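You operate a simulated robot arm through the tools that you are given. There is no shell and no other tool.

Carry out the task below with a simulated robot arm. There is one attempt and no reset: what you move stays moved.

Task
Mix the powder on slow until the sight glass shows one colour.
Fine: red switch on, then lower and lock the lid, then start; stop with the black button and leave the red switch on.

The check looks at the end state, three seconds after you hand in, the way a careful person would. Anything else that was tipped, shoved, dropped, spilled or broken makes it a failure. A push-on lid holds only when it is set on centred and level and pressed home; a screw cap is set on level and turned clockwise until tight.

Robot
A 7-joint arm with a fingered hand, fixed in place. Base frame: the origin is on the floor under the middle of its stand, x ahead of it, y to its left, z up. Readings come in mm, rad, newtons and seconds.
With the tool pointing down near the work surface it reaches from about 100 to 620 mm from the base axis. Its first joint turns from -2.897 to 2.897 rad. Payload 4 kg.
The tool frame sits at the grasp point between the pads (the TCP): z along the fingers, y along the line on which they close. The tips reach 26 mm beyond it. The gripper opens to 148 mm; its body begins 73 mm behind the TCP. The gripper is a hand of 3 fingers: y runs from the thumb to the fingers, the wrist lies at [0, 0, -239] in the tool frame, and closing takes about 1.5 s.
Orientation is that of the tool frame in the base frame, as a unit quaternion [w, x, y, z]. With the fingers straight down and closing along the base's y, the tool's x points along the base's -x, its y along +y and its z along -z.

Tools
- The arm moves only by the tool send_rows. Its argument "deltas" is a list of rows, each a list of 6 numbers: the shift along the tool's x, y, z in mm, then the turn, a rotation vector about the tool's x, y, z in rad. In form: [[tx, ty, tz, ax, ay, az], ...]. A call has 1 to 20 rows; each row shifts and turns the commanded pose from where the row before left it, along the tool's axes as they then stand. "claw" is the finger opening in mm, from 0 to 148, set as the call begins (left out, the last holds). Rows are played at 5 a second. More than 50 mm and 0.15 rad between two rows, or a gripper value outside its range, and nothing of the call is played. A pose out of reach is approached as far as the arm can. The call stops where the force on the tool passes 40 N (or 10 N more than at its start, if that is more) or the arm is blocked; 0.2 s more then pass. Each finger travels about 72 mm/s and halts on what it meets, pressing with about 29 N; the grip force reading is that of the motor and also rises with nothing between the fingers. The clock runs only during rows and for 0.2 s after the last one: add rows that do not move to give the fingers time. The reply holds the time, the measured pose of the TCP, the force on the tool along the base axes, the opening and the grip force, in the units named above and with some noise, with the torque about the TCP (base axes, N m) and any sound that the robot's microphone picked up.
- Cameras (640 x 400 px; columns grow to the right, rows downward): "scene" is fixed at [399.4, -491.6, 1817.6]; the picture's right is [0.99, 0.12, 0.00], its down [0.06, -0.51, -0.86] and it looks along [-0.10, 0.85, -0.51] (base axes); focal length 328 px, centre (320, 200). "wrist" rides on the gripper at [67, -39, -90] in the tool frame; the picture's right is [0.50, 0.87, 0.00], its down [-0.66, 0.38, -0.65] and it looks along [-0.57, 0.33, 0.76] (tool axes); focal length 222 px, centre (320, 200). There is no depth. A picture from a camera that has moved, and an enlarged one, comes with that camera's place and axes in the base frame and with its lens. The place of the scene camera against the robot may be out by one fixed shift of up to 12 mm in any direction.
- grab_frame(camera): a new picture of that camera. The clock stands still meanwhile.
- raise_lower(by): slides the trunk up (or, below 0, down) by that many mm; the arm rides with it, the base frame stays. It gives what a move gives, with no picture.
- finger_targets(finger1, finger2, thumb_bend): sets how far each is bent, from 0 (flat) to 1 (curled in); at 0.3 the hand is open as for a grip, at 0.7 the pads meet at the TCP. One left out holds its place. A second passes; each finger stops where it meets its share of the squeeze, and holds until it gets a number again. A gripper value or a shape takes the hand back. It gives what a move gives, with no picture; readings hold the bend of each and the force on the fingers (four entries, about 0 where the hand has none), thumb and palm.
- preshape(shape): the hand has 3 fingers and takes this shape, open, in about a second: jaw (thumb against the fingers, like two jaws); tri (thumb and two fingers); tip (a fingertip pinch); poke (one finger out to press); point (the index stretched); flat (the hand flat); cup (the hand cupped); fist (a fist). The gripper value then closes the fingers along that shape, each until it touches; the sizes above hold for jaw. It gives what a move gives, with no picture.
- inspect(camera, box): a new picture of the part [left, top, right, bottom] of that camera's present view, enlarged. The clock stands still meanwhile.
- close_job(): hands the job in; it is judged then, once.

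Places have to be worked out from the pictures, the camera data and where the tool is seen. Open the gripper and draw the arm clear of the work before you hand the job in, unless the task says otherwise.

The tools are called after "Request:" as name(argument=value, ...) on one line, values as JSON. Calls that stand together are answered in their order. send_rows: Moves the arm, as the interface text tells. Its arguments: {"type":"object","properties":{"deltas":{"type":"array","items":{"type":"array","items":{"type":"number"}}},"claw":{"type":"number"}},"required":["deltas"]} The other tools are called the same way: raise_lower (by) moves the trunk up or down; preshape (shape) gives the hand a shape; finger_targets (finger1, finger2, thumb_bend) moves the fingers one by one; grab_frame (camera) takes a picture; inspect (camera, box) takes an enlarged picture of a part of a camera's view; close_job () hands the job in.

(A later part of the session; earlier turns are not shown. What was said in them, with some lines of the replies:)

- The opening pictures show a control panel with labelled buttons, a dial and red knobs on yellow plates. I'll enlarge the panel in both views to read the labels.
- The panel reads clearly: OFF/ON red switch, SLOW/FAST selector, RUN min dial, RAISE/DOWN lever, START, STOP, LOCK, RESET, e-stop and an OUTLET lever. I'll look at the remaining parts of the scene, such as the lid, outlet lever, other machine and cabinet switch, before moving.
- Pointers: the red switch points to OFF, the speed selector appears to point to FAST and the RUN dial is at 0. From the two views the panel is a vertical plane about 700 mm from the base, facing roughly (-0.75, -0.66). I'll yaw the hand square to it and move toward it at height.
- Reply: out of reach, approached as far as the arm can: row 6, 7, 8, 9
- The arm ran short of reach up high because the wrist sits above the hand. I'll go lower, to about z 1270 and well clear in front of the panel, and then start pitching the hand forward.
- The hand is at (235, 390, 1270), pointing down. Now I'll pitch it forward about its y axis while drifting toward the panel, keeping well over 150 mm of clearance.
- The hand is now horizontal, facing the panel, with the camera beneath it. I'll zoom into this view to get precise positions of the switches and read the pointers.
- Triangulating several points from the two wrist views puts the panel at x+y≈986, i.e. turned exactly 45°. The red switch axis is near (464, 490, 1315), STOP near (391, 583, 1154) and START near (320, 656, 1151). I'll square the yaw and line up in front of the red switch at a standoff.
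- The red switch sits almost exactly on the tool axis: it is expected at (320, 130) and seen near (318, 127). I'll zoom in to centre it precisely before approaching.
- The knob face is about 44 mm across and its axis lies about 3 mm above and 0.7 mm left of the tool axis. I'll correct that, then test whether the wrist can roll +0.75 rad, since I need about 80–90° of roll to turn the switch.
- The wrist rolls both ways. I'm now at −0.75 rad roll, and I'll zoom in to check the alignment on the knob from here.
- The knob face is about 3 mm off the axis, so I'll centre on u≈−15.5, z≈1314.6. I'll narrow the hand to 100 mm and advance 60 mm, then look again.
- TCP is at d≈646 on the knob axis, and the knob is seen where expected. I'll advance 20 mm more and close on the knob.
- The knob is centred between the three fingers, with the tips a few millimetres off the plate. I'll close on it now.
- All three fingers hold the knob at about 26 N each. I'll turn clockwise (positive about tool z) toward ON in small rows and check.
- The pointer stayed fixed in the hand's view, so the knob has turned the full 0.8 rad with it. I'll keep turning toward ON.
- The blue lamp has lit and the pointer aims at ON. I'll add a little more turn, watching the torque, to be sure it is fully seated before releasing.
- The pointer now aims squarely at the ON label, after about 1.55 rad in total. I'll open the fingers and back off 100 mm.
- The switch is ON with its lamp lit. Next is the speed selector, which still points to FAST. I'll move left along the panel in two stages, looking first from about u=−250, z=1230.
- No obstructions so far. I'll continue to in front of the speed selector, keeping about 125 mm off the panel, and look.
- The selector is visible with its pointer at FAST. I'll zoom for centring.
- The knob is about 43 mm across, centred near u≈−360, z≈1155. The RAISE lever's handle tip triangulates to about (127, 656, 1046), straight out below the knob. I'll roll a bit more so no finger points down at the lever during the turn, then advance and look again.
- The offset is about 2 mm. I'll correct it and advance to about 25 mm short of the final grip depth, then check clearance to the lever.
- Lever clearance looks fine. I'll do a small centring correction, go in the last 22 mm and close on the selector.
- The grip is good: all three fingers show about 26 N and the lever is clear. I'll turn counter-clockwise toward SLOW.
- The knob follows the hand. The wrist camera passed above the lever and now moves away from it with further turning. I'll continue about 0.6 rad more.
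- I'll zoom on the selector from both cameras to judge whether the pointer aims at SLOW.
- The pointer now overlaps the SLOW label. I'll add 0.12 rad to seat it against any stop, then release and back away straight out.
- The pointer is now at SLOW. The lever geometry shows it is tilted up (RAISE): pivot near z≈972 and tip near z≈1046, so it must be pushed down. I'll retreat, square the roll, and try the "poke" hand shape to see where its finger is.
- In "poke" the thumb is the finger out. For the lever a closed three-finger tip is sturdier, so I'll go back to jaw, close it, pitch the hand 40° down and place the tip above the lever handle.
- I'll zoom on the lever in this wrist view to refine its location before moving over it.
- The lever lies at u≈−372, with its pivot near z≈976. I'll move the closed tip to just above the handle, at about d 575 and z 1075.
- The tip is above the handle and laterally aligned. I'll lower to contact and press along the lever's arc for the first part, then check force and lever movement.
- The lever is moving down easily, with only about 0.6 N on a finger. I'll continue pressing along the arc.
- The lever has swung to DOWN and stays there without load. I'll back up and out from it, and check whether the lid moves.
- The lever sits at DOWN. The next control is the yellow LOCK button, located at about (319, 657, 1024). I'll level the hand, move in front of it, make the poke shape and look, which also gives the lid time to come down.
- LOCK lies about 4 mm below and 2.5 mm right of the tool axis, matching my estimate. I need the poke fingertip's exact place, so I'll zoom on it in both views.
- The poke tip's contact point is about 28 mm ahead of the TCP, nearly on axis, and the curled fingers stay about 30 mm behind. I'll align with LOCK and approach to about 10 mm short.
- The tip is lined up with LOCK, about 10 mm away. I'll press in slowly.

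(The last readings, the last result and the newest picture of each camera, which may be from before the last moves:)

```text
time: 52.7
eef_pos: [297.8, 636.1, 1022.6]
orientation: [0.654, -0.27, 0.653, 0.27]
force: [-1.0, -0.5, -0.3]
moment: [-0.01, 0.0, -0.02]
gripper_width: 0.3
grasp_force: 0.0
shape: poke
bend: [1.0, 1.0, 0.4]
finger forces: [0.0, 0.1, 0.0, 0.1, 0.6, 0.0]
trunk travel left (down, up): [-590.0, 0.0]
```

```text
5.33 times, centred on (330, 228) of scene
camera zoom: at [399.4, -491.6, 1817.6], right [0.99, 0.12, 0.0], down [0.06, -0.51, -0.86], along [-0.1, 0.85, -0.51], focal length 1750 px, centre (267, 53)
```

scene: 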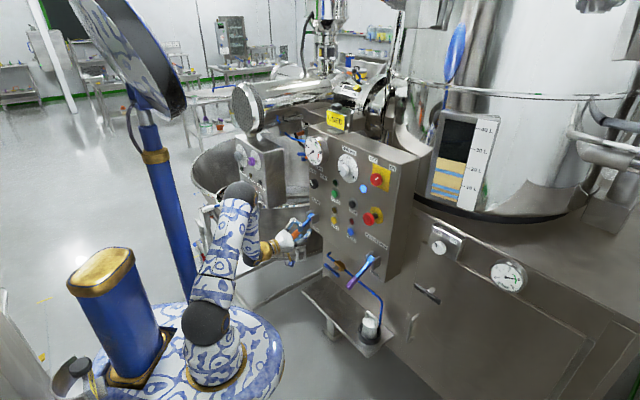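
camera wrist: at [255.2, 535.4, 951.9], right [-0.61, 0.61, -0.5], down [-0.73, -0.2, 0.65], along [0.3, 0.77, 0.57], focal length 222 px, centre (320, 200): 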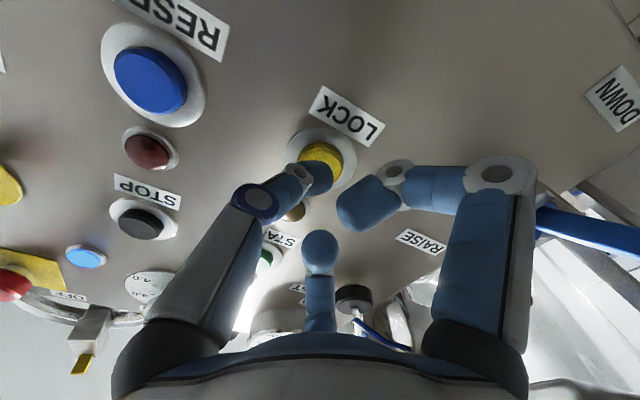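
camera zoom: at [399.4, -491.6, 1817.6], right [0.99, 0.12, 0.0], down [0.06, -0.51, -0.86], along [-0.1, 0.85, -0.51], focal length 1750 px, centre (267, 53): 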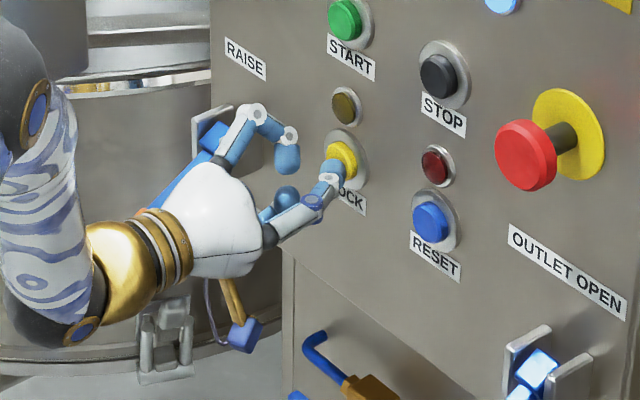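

The thumb just touches (0.6 N). I'll press further in 2 mm steps.

Request:
send_rows(deltas=[[0, 0, 2, 0, 0, 0], [0, 0, 2, 0, 0, 0], [0, 0, 2, 0, 0, 0], [0, 0, 0, 0, 0, 0]])

Request:
inspect(camera="scene", box=[270, 190, 390, 265])

Request:
grab_frame(camera="wrist")

```text
time: 53.7
eef_pos: [301.9, 638.6, 1022.3]
orientation: [0.654, -0.271, 0.653, 0.271]
force: [-5.5, -7.0, 0.4]
moment: [-0.03, -0.01, -0.04]
gripper_width: 0.0
grasp_force: 0.1
shape: poke
bend: [1.0, 1.0, 0.4]
finger forces: [0.0, 0.1, 0.0, 0.1, 9.1, 0.0]
trunk travel left (down, up): [-590.0, 0.0]
heard: click
```

```text
5.33 times, centred on (330, 228) of scene
camera zoom: at [399.4, -491.6, 1817.6], right [0.99, 0.12, 0.0], down [0.06, -0.51, -0.86], along [-0.1, 0.85, -0.51], focal length 1750 px, centre (267, 53)
```

zoom: 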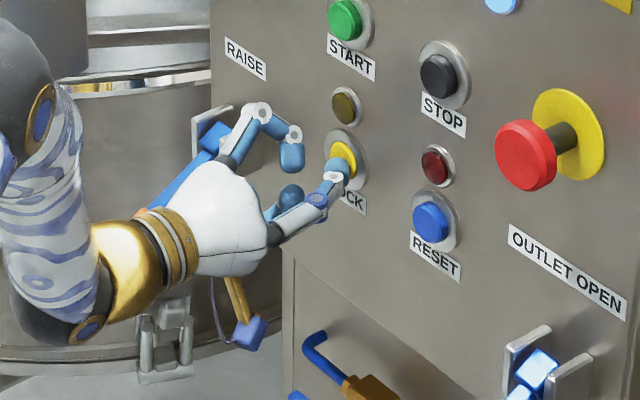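

```text
taken
camera wrist: at [265.8, 546.2, 954.2], right [-0.61, 0.61, -0.5], down [-0.73, -0.2, 0.65], along [0.3, 0.77, 0.57], focal length 222 px, centre (320, 200)
```

wrist: 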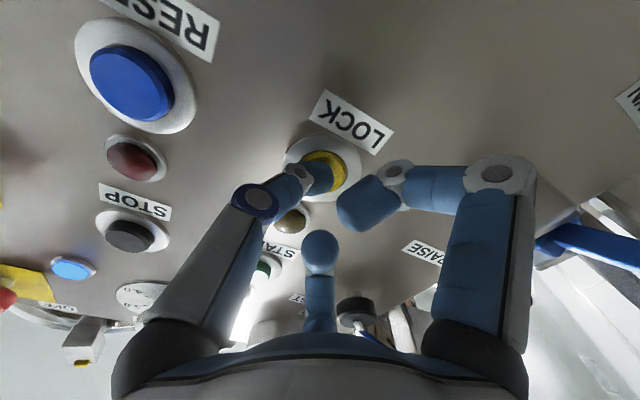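

A click was heard and the force rose to 9 N. I'll back off and see whether the LOCK lamp lights.

Request:
send_rows(deltas=[[0, 0, -10, 0, 0, 0], [0, 0, -20, 0, 0, 0], [0, 0, -20, 0, 0, 0], [0, 0, 0, 0, 0, 0], [0, 0, 0, 0, 0, 0]])

Request:
grab_frame(camera="wrist")

Request:
inspect(camera="scene", box=[270, 140, 430, 240])

```text
time: 54.9
eef_pos: [267.3, 603.6, 1023.8]
orientation: [0.654, -0.27, 0.653, 0.271]
force: [0.9, 1.6, -0.6]
moment: [0.01, -0.01, -0.02]
gripper_width: 0.2
grasp_force: 0.1
shape: poke
bend: [1.0, 1.0, 0.4]
finger forces: [0.0, 0.1, 0.0, 0.0, 0.1, 0.0]
trunk travel left (down, up): [-590.0, 0.0]
```

```text
taken
camera wrist: at [231.0, 511.4, 954.4], right [-0.61, 0.61, -0.5], down [-0.73, -0.2, 0.65], along [0.3, 0.77, 0.57], focal length 222 px, centre (320, 200)
```

wrist: 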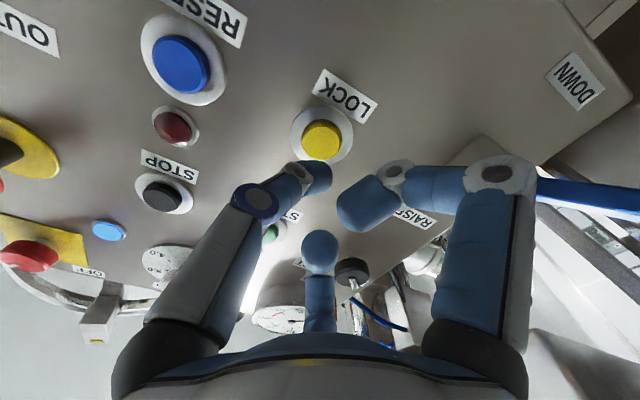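

```text
4.00 times, centred on (350, 190) of scene
camera zoom: at [399.4, -491.6, 1817.6], right [0.99, 0.12, 0.0], down [0.06, -0.51, -0.86], along [-0.1, 0.85, -0.51], focal length 1312 px, centre (200, 240)
```

zoom: 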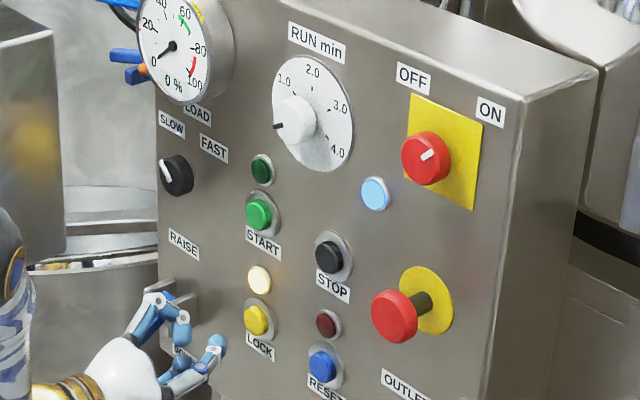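

The LOCK lamp is lit. The outlet lever points to SHUT, speed is at SLOW and power is on. Next is START, directly above at about z 1151; I'll move up at this standoff and check the alignment.

Request:
send_rows(deltas=[[-32, 0, 0, 0, 0, 0], [-32, 0, 0, 0, 0, 0], [-32, 0, 0, 0, 0, 0], [-31, 0, 0, 0, 0, 0], [0, 0, 0, 0, 0, 0]])

Request:
grab_frame(camera="wrist")

Request:
inspect(camera="scene", box=[270, 140, 430, 240])

Request:
inspect(camera="scene", box=[400, 100, 560, 200])

```text
time: 56.1
eef_pos: [267.0, 603.4, 1152.1]
orientation: [0.654, -0.271, 0.653, 0.271]
force: [0.3, 0.0, -0.4]
moment: [-0.01, -0.02, -0.02]
gripper_width: 0.0
grasp_force: 0.0
shape: poke
bend: [1.0, 1.0, 0.4]
finger forces: [0.0, 0.0, 0.0, 0.0, 0.0, 0.0]
trunk travel left (down, up): [-590.0, 0.0]
```

```text
taken
camera wrist: at [231.0, 511.8, 1082.6], right [-0.61, 0.61, -0.5], down [-0.73, -0.2, 0.65], along [0.3, 0.77, 0.57], focal length 222 px, centre (320, 200)
```

wrist: 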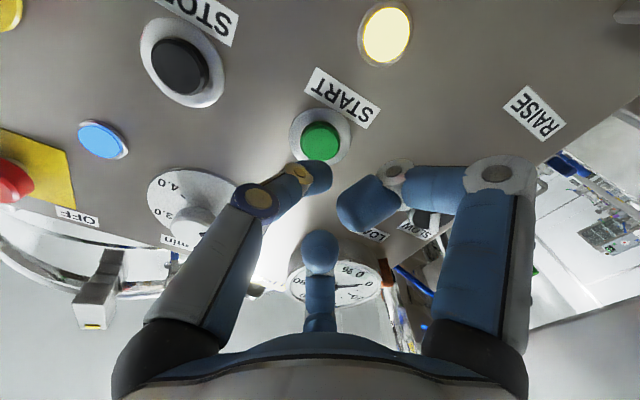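

```text
4.00 times, centred on (350, 190) of scene
camera zoom: at [399.4, -491.6, 1817.6], right [0.99, 0.12, 0.0], down [0.06, -0.51, -0.86], along [-0.1, 0.85, -0.51], focal length 1312 px, centre (200, 240)
```

zoom: 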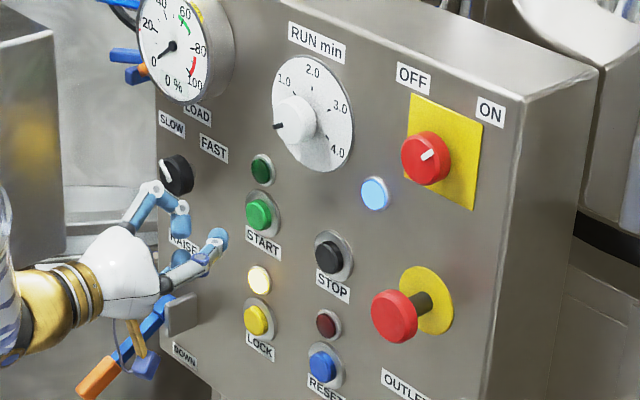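

```text
4.00 times, centred on (480, 150) of scene
camera zoom: at [399.4, -491.6, 1817.6], right [0.99, 0.12, 0.0], down [0.06, -0.51, -0.86], along [-0.1, 0.85, -0.51], focal length 1312 px, centre (-320, 400)
```

zoom: 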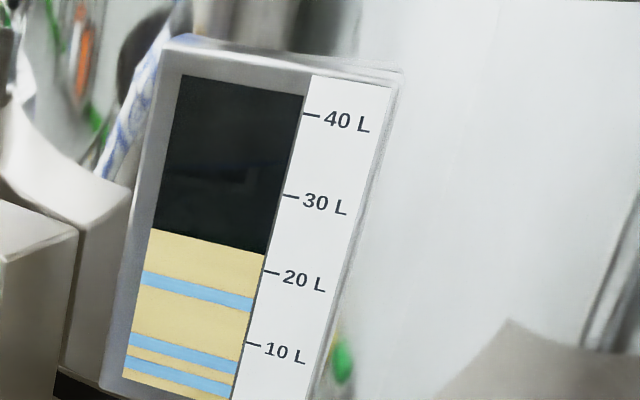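

START is at the same image position LOCK had when aligned. I'll press START: 35 mm fast, then slow steps.

Request:
send_rows(deltas=[[0, 0, 18, 0, 0, 0], [0, 0, 18, 0, 0, 0], [0, 0, 4, 0, 0, 0], [0, 0, 3, 0, 0, 0], [0, 0, 3, 0, 0, 0], [0, 0, 2, 0, 0, 0], [0, 0, 0, 0, 0, 0]])

Request:
inspect(camera="scene", box=[270, 140, 430, 240])

```text
time: 57.7
eef_pos: [301.9, 637.9, 1151.2]
orientation: [0.654, -0.27, 0.653, 0.271]
force: [-0.7, -1.3, -0.6]
moment: [-0.03, -0.01, -0.04]
gripper_width: 0.2
grasp_force: 0.1
shape: poke
bend: [1.0, 1.0, 0.4]
finger forces: [0.0, 0.1, 0.1, 0.0, 1.7, 0.0]
trunk travel left (down, up): [-590.0, 0.0]
heard: click
```

```text
4.00 times, centred on (350, 190) of scene
camera zoom: at [399.4, -491.6, 1817.6], right [0.99, 0.12, 0.0], down [0.06, -0.51, -0.86], along [-0.1, 0.85, -0.51], focal length 1312 px, centre (200, 240)
```

zoom: 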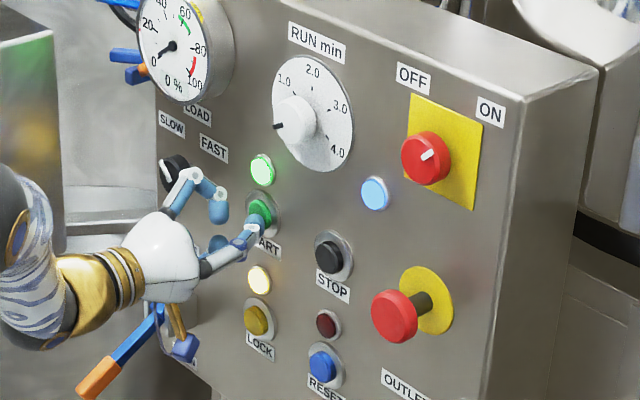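

A click, and the green run lamp is on. I'll back off and position in front of the black STOP button (u≈−135, z≈1154) while watching the sight glass.

Request:
send_rows(deltas=[[0, 0, -25, 0, 0, 0], [0, 0, -25, 0, 0, 0], [-1, -34, 0, 0, 0, 0], [-1, -34, 0, 0, 0, 0], [-1, -34, 0, 0, 0, 0], [0, 0, 0, 0, 0, 0]])

Request:
inspect(camera="scene", box=[270, 120, 430, 220])

Request:
inspect(camera="scene", box=[400, 100, 560, 200])

Request:
grab_frame(camera="wrist")

```text
time: 59.1
eef_pos: [337.1, 528.6, 1153.2]
orientation: [0.654, -0.27, 0.652, 0.271]
force: [0.2, -1.0, 0.1]
moment: [-0.01, 0.0, 0.0]
gripper_width: 0.1
grasp_force: 0.0
shape: poke
bend: [1.0, 1.0, 0.4]
finger forces: [0.0, 0.0, 0.0, 0.0, 0.0, 0.0]
trunk travel left (down, up): [-590.0, 0.0]
```

```text
4.00 times, centred on (350, 170) of scene
camera zoom: at [399.4, -491.6, 1817.6], right [0.99, 0.12, 0.0], down [0.06, -0.51, -0.86], along [-0.1, 0.85, -0.51], focal length 1312 px, centre (200, 320)
```

zoom: 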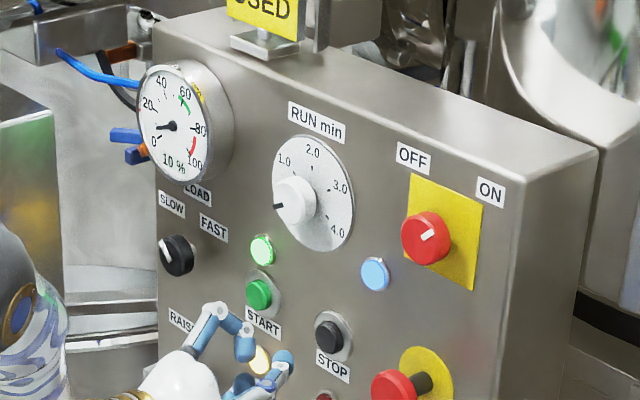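

```text
4.00 times, centred on (480, 150) of scene
camera zoom: at [399.4, -491.6, 1817.6], right [0.99, 0.12, 0.0], down [0.06, -0.51, -0.86], along [-0.1, 0.85, -0.51], focal length 1312 px, centre (-320, 400)
```

zoom: 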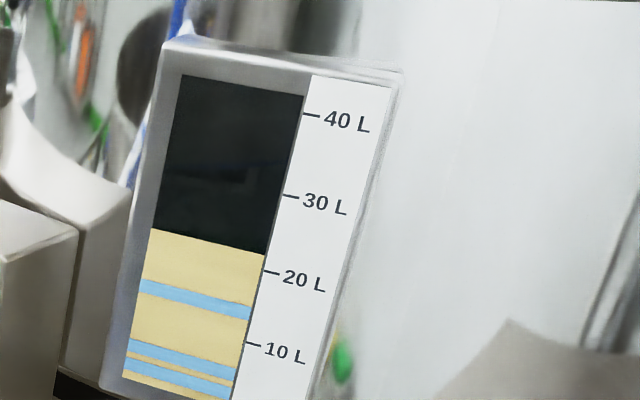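

```text
taken
camera wrist: at [300.6, 436.5, 1085.0], right [-0.61, 0.61, -0.5], down [-0.73, -0.2, 0.65], along [0.3, 0.77, 0.57], focal length 222 px, centre (320, 200)
```

wrist: 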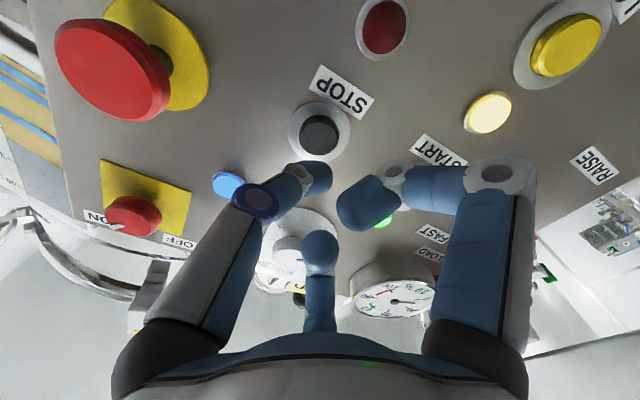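

The machine runs (LOAD reads 10 %, run lamp lit). I'll wait in front of STOP and watch the sight glass.

Request:
send_rows(deltas=[[0, 0, 0, 0, 0, 0], [0, 0, 0, 0, 0, 0], [0, 0, 0, 0, 0, 0], [0, 0, 0, 0, 0, 0], [0, 0, 0, 0, 0, 0], [0, 0, 0, 0, 0, 0], [0, 0, 0, 0, 0, 0], [0, 0, 0, 0, 0, 0], [0, 0, 0, 0, 0, 0], [0, 0, 0, 0, 0, 0], [0, 0, 0, 0, 0, 0], [0, 0, 0, 0, 0, 0], [0, 0, 0, 0, 0, 0], [0, 0, 0, 0, 0, 0], [0, 0, 0, 0, 0, 0], [0, 0, 0, 0, 0, 0], [0, 0, 0, 0, 0, 0], [0, 0, 0, 0, 0, 0], [0, 0, 0, 0, 0, 0], [0, 0, 0, 0, 0, 0]])

Request:
inspect(camera="scene", box=[400, 100, 560, 200])

Request:
inspect(camera="wrist", box=[260, 80, 380, 200])

```text
time: 63.3
eef_pos: [337.5, 529.3, 1153.6]
orientation: [0.653, -0.271, 0.653, 0.272]
force: [-1.4, 0.2, -1.1]
moment: [0.02, -0.01, 0.04]
gripper_width: 0.0
grasp_force: 0.0
shape: poke
bend: [1.0, 1.0, 0.4]
finger forces: [0.0, 0.0, 0.0, 0.1, 0.0, 0.0]
trunk travel left (down, up): [-590.0, 0.0]
```

```text
4.00 times, centred on (480, 150) of scene
camera zoom: at [399.4, -491.6, 1817.6], right [0.99, 0.12, 0.0], down [0.06, -0.51, -0.86], along [-0.1, 0.85, -0.51], focal length 1312 px, centre (-320, 400)
```

zoom: 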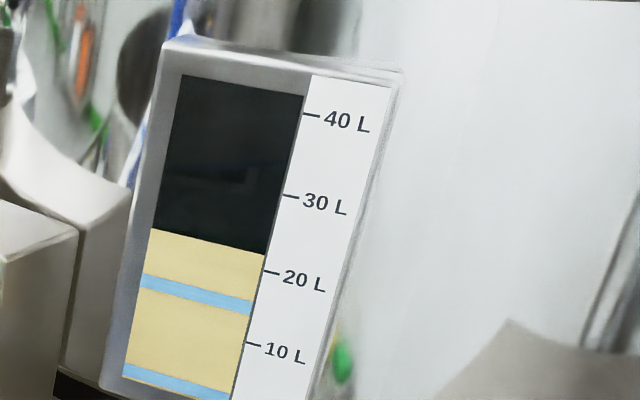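

```text
3.33 times, centred on (320, 140) of wrist
camera zoom: at [300.6, 436.7, 1084.9], right [-0.61, 0.61, -0.5], down [-0.73, -0.2, 0.65], along [0.3, 0.77, 0.57], focal length 740 px, centre (320, 400)
```

zoom: 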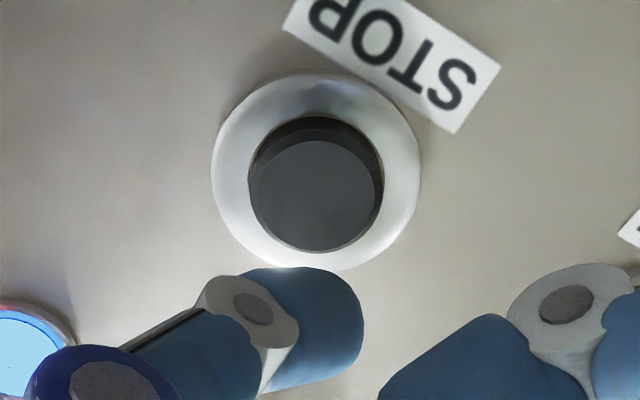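

The streaks are thinning (two left) and the tip is aligned with STOP within 1 mm. I'll move to about 10 mm from the button so I can stop promptly, and keep watching.

Request:
send_rows(deltas=[[0, 0, 12, 0, 0, 0], [0, 0, 12, 0, 0, 0], [0, 0, 14, 0, 0, 0], [0, 0, 0, 0, 0, 0], [0, 0, 0, 0, 0, 0], [0, 0, 0, 0, 0, 0], [0, 0, 0, 0, 0, 0], [0, 0, 0, 0, 0, 0], [0, 0, 0, 0, 0, 0], [0, 0, 0, 0, 0, 0], [0, 0, 0, 0, 0, 0], [0, 0, 0, 0, 0, 0]])

Request:
inspect(camera="scene", box=[400, 100, 560, 200])

Request:
inspect(camera="scene", box=[270, 120, 430, 220])

```text
time: 65.9
eef_pos: [364.5, 557.6, 1152.2]
orientation: [0.654, -0.269, 0.653, 0.27]
force: [-1.0, -0.9, -0.5]
moment: [0.01, -0.02, -0.01]
gripper_width: 0.0
grasp_force: 0.0
shape: poke
bend: [1.0, 1.0, 0.4]
finger forces: [0.0, 0.0, 0.0, 0.1, 0.0, 0.0]
trunk travel left (down, up): [-590.0, 0.0]
```

```text
4.00 times, centred on (480, 150) of scene
camera zoom: at [399.4, -491.6, 1817.6], right [0.99, 0.12, 0.0], down [0.06, -0.51, -0.86], along [-0.1, 0.85, -0.51], focal length 1312 px, centre (-320, 400)
```

zoom: 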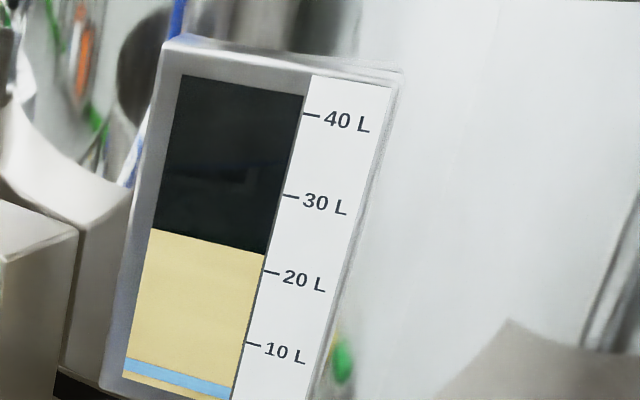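

```text
4.00 times, centred on (350, 170) of scene
camera zoom: at [399.4, -491.6, 1817.6], right [0.99, 0.12, 0.0], down [0.06, -0.51, -0.86], along [-0.1, 0.85, -0.51], focal length 1312 px, centre (200, 320)
```

zoom: 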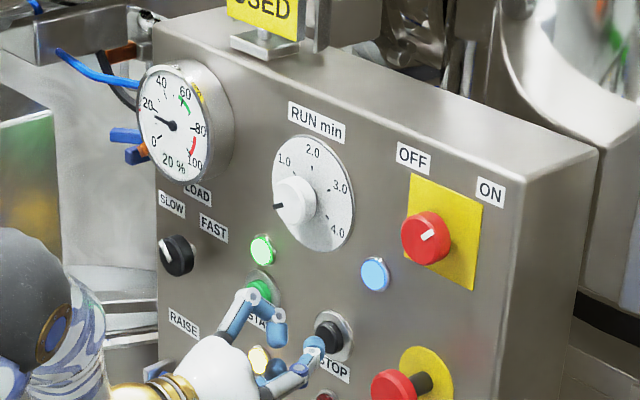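

Only one streak remains. I'll step in short waits and check the whole glass, including its bottom edge.

Request:
send_rows(deltas=[[0, 0, 0, 0, 0, 0], [0, 0, 0, 0, 0, 0], [0, 0, 0, 0, 0, 0], [0, 0, 0, 0, 0, 0], [0, 0, 0, 0, 0, 0]])

Request:
inspect(camera="scene", box=[415, 105, 511, 215])

```text
time: 67.1
eef_pos: [366.4, 558.9, 1154.1]
orientation: [0.654, -0.27, 0.653, 0.271]
force: [-0.6, 0.5, -0.2]
moment: [0.03, 0.0, -0.01]
gripper_width: 0.1
grasp_force: 0.0
shape: poke
bend: [1.0, 1.0, 0.4]
finger forces: [0.0, 0.0, 0.0, 0.1, 0.1, 0.0]
trunk travel left (down, up): [-590.0, 0.0]
```

```text
3.64 times, centred on (463, 160) of scene
camera zoom: at [399.4, -491.6, 1817.6], right [0.99, 0.12, 0.0], down [0.06, -0.51, -0.86], along [-0.1, 0.85, -0.51], focal length 1193 px, centre (-200, 346)
```

zoom: 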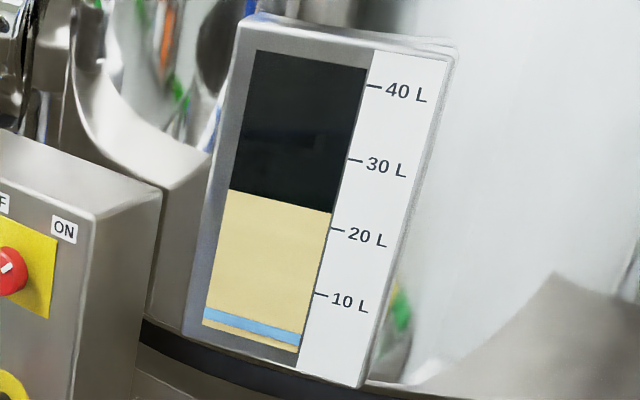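

One blue streak is left near the bottom. I'll wait another 1.2 s and look again.

Request:
send_rows(deltas=[[0, 0, 0, 0, 0, 0], [0, 0, 0, 0, 0, 0], [0, 0, 0, 0, 0, 0], [0, 0, 0, 0, 0, 0], [0, 0, 0, 0, 0, 0]])

Request:
inspect(camera="scene", box=[415, 105, 511, 215])

```text
time: 68.3
eef_pos: [364.2, 558.6, 1152.4]
orientation: [0.654, -0.271, 0.653, 0.271]
force: [-0.1, -0.7, 0.5]
moment: [-0.04, -0.01, -0.01]
gripper_width: 0.0
grasp_force: 0.1
shape: poke
bend: [1.0, 1.0, 0.4]
finger forces: [0.1, 0.0, 0.1, 0.0, 0.0, 0.0]
trunk travel left (down, up): [-590.0, 0.0]
```

```text
3.64 times, centred on (463, 160) of scene
camera zoom: at [399.4, -491.6, 1817.6], right [0.99, 0.12, 0.0], down [0.06, -0.51, -0.86], along [-0.1, 0.85, -0.51], focal length 1193 px, centre (-200, 346)
```

zoom: 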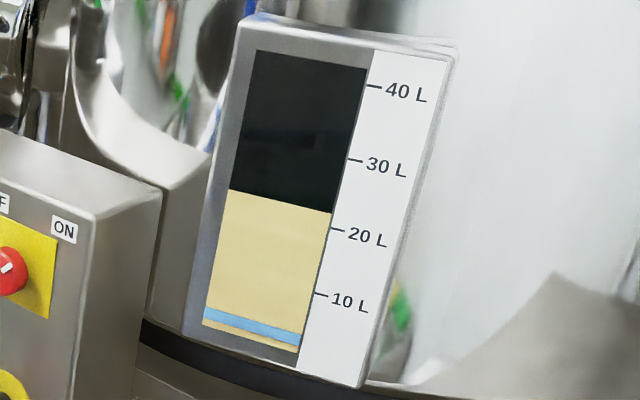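

The last streak is thinner but still there. I'll wait about 1.4 s more.

Request:
send_rows(deltas=[[0, 0, 0, 0, 0, 0], [0, 0, 0, 0, 0, 0], [0, 0, 0, 0, 0, 0], [0, 0, 0, 0, 0, 0], [0, 0, 0, 0, 0, 0], [0, 0, 0, 0, 0, 0]])

Request:
inspect(camera="scene", box=[415, 105, 511, 215])

```text
time: 69.7
eef_pos: [364.7, 556.8, 1154.3]
orientation: [0.653, -0.271, 0.653, 0.272]
force: [0.7, 0.5, 0.1]
moment: [0.0, -0.02, 0.0]
gripper_width: 0.0
grasp_force: 0.0
shape: poke
bend: [1.0, 1.0, 0.4]
finger forces: [0.1, 0.0, 0.0, 0.0, 0.0, 0.1]
trunk travel left (down, up): [-590.0, 0.0]
```

```text
3.64 times, centred on (463, 160) of scene
camera zoom: at [399.4, -491.6, 1817.6], right [0.99, 0.12, 0.0], down [0.06, -0.51, -0.86], along [-0.1, 0.85, -0.51], focal length 1193 px, centre (-200, 346)
```

zoom: 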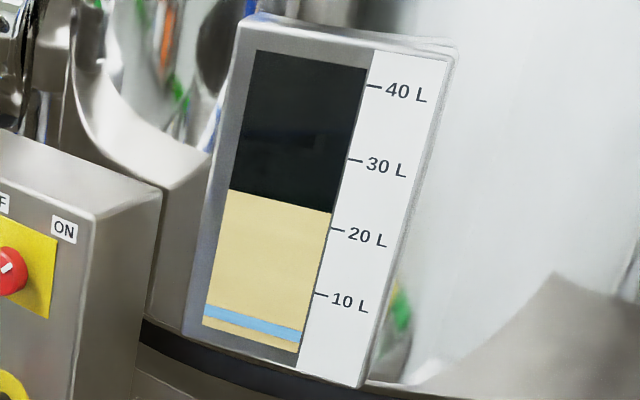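

One thin streak remains. I'll wait another 1.4 s.

Request:
send_rows(deltas=[[0, 0, 0, 0, 0, 0], [0, 0, 0, 0, 0, 0], [0, 0, 0, 0, 0, 0], [0, 0, 0, 0, 0, 0], [0, 0, 0, 0, 0, 0], [0, 0, 0, 0, 0, 0]])

Request:
inspect(camera="scene", box=[415, 105, 511, 215])

Request:
inspect(camera="scene", box=[270, 120, 430, 220])

```text
time: 71.1
eef_pos: [364.8, 556.8, 1152.8]
orientation: [0.654, -0.27, 0.652, 0.271]
force: [0.1, -0.7, 0.9]
moment: [0.0, -0.01, -0.01]
gripper_width: 0.0
grasp_force: 0.2
shape: poke
bend: [1.0, 1.0, 0.4]
finger forces: [0.0, 0.1, 0.0, 0.1, 0.0, 0.1]
trunk travel left (down, up): [-590.0, 0.0]
```

```text
3.64 times, centred on (463, 160) of scene
camera zoom: at [399.4, -491.6, 1817.6], right [0.99, 0.12, 0.0], down [0.06, -0.51, -0.86], along [-0.1, 0.85, -0.51], focal length 1193 px, centre (-200, 346)
```

zoom: 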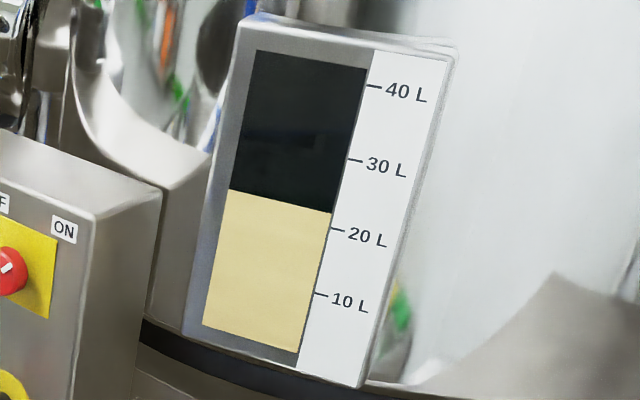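

```text
4.00 times, centred on (350, 170) of scene
camera zoom: at [399.4, -491.6, 1817.6], right [0.99, 0.12, 0.0], down [0.06, -0.51, -0.86], along [-0.1, 0.85, -0.51], focal length 1312 px, centre (200, 320)
```

zoom: 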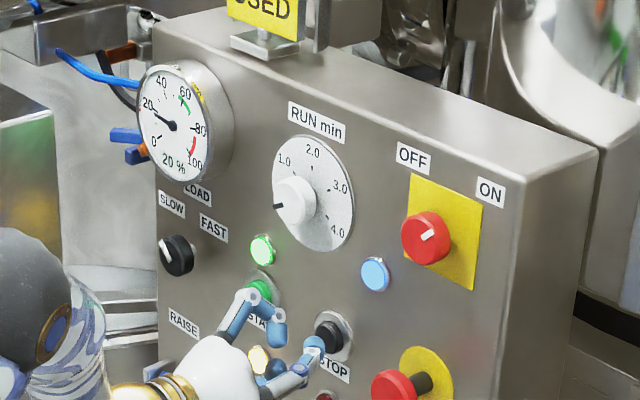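

The sight glass is now a single colour. I'm pressing the black STOP button.

Request:
send_rows(deltas=[[0, 0, 5, 0, 0, 0], [0, 0, 4, 0, 0, 0], [0, 0, 3, 0, 0, 0], [0, 0, 3, 0, 0, 0], [0, 0, 0, 0, 0, 0]])

Request:
inspect(camera="scene", box=[270, 120, 430, 220])

```text
time: 72.3
eef_pos: [374.8, 566.3, 1154.6]
orientation: [0.654, -0.27, 0.653, 0.271]
force: [-5.0, -8.9, -2.9]
moment: [-0.02, 0.06, -0.02]
gripper_width: 0.1
grasp_force: 0.1
shape: poke
bend: [1.0, 1.0, 0.4]
finger forces: [0.1, 0.1, 0.0, 0.0, 9.2, 0.0]
trunk travel left (down, up): [-590.0, 0.0]
heard: click
```

```text
4.00 times, centred on (350, 170) of scene
camera zoom: at [399.4, -491.6, 1817.6], right [0.99, 0.12, 0.0], down [0.06, -0.51, -0.86], along [-0.1, 0.85, -0.51], focal length 1312 px, centre (200, 320)
```

zoom: 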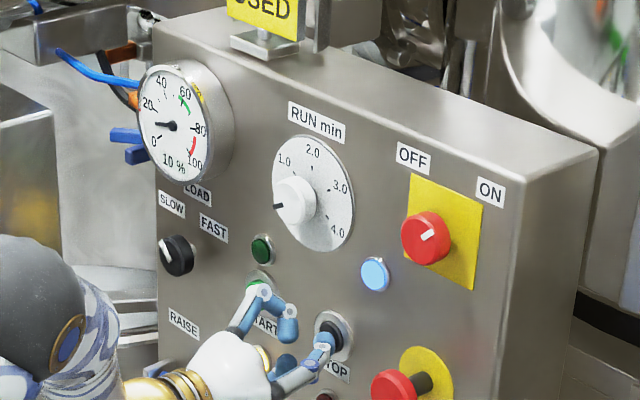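

A click; the run lamp is off and the load is falling. I'll withdraw straight back from the panel and then open the hand.

Request:
send_rows(deltas=[[0, 0, -15, 0, 0, 0], [0, 0, -25, 0, 0, 0], [0, 0, -30, 0, 0, 0], [0, 0, -30, 0, 0, 0], [0, 0, -30, 0, 0, 0], [0, 0, -30, 0, 0, 0], [0, 0, 0, 0, 0, 0]])

Request:
preshape(shape="jaw")

Request:
grab_frame(camera="scene")

Request:
inspect(camera="scene", box=[290, 120, 450, 220])

Request:
inspect(camera="scene", box=[415, 105, 511, 215])

Request:
grab_frame(camera="wrist")

```text
time: 73.9
eef_pos: [261.1, 454.9, 1153.4]
orientation: [0.654, -0.27, 0.653, 0.271]
force: [0.5, -0.9, 0.2]
moment: [0.01, -0.02, 0.0]
gripper_width: 0.0
grasp_force: 0.0
shape: poke
bend: [1.0, 1.0, 0.4]
finger forces: [0.0, 0.0, 0.1, 0.0, 0.0, 0.1]
trunk travel left (down, up): [-590.0, 0.0]
```

```text
time: 74.8
eef_pos: [260.7, 455.9, 1153.8]
orientation: [0.654, -0.27, 0.653, 0.27]
force: [-0.2, -0.4, 0.4]
moment: [-0.01, 0.0, 0.0]
gripper_width: 147.8
grasp_force: 0.0
shape: jaw
bend: [0.3, 0.3, 0.3]
finger forces: [0.0, 0.0, 0.0, 0.0, 0.1, 0.0]
trunk travel left (down, up): [-590.0, 0.0]
```

```text
taken
```

scene: 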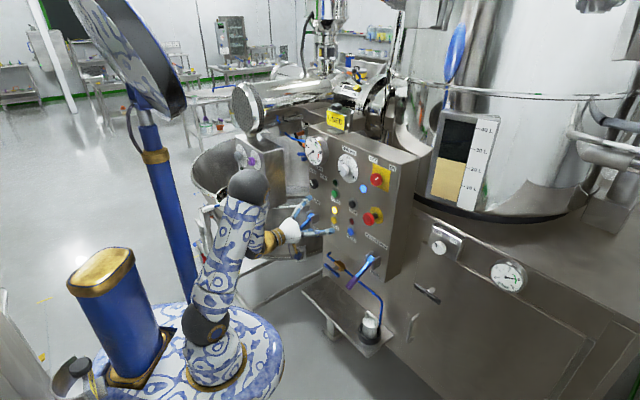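

```text
4.00 times, centred on (370, 170) of scene
camera zoom: at [399.4, -491.6, 1817.6], right [0.99, 0.12, 0.0], down [0.06, -0.51, -0.86], along [-0.1, 0.85, -0.51], focal length 1312 px, centre (120, 320)
```

zoom: 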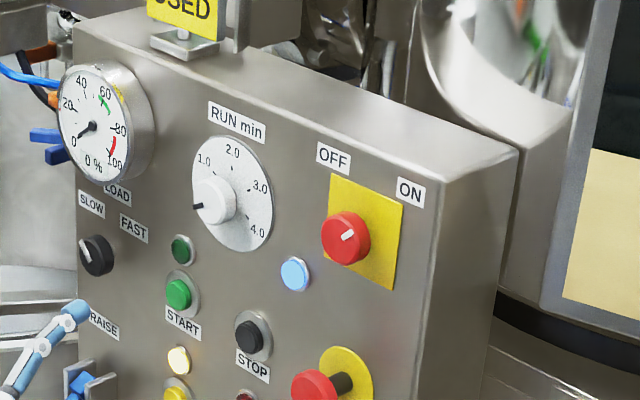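

```text
3.64 times, centred on (463, 160) of scene
camera zoom: at [399.4, -491.6, 1817.6], right [0.99, 0.12, 0.0], down [0.06, -0.51, -0.86], along [-0.1, 0.85, -0.51], focal length 1193 px, centre (-200, 346)
```

zoom: 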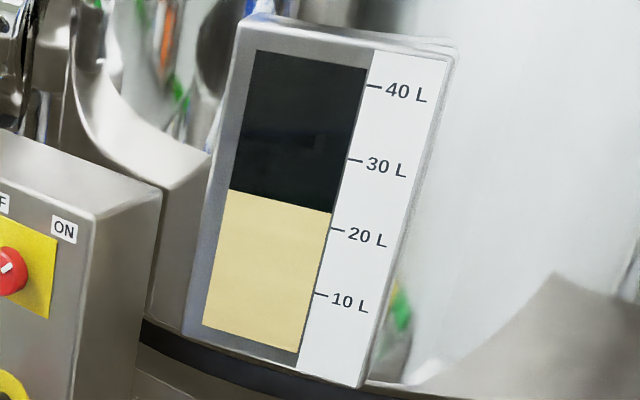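

```text
taken
camera wrist: at [224.4, 363.0, 1084.9], right [-0.61, 0.61, -0.5], down [-0.73, -0.2, 0.65], along [0.3, 0.77, 0.57], focal length 222 px, centre (320, 200)
```

wrist: 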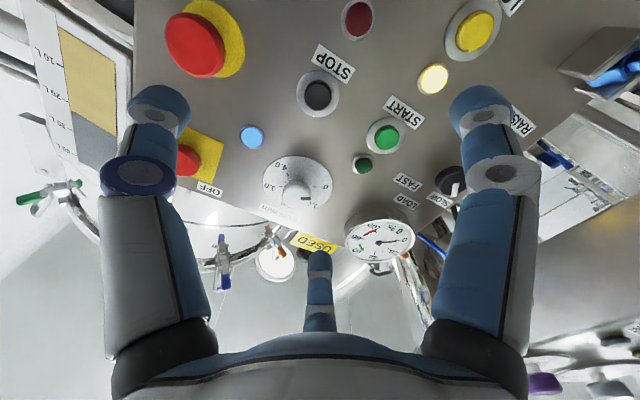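

All is stopped: load 0 %, run lamp off, one colour in the glass, red switch ON and lid locked. I'll draw back a little further and do a last check of the levers.

Request:
send_rows(deltas=[[-10, 0, -20, 0, 0, 0], [-10, 0, -20, 0, 0, 0], [0, 0, 0, 0, 0, 0]])

Request:
inspect(camera="scene", box=[260, 170, 420, 270])

Request:
inspect(camera="scene", box=[415, 105, 511, 215])

```text
time: 75.6
eef_pos: [233.9, 427.6, 1172.7]
orientation: [0.654, -0.27, 0.653, 0.271]
force: [0.1, 0.0, 0.7]
moment: [-0.03, 0.01, 0.0]
gripper_width: 148.0
grasp_force: 0.0
shape: jaw
bend: [0.3, 0.3, 0.3]
finger forces: [0.0, 0.0, 0.1, 0.0, 0.0, 0.1]
trunk travel left (down, up): [-590.0, 0.0]
```

```text
4.00 times, centred on (340, 220) of scene
camera zoom: at [399.4, -491.6, 1817.6], right [0.99, 0.12, 0.0], down [0.06, -0.51, -0.86], along [-0.1, 0.85, -0.51], focal length 1312 px, centre (240, 120)
```

zoom: 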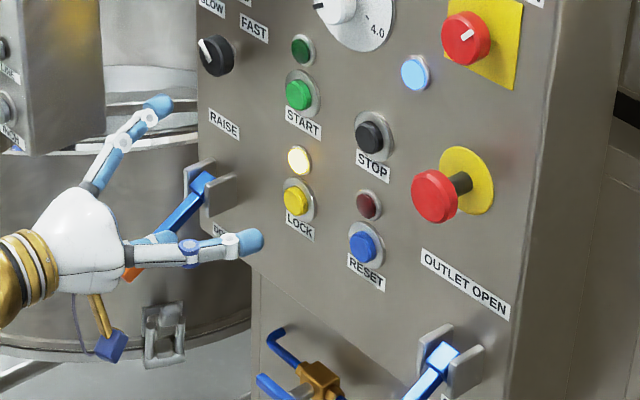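

```text
3.64 times, centred on (463, 160) of scene
camera zoom: at [399.4, -491.6, 1817.6], right [0.99, 0.12, 0.0], down [0.06, -0.51, -0.86], along [-0.1, 0.85, -0.51], focal length 1193 px, centre (-200, 346)
```

zoom: 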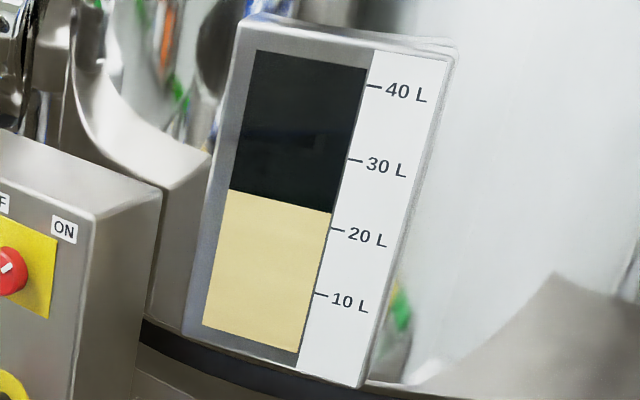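

The end state is as asked: the powder is one colour and the mixer is stopped with the black button. The red switch is ON, the selector is at SLOW, the lid is down and locked, and the hand is open and clear. I'm handing in the job.

Request:
close_job()

```text
The job is handed in.
```

The powder was mixed on slow until the sight glass showed one colour. I then stopped the mixer with the black button and left the red switch on.

- **Order:** I turned the red switch on and moved the speed selector from FAST to SLOW. Then I pushed the lid lever to DOWN, pressed LOCK and pressed START.
- **Mixing:** The run took about 13 seconds, and I pressed STOP as soon as the last blue streak had gone. The run lamp went out and the load gauge fell to 0 %.
- **Lid:** No camera showed the lid itself. I took it as down and locked because the LOCK lamp lit after I pressed the button.
- **Left alone:** I did not touch the RUN min dial (at 0), the outlet lever (at SHUT) or anything on the neighbouring machine.

The hand is open and drawn back from the panel. The job is handed in, but I have not seen the check's result.
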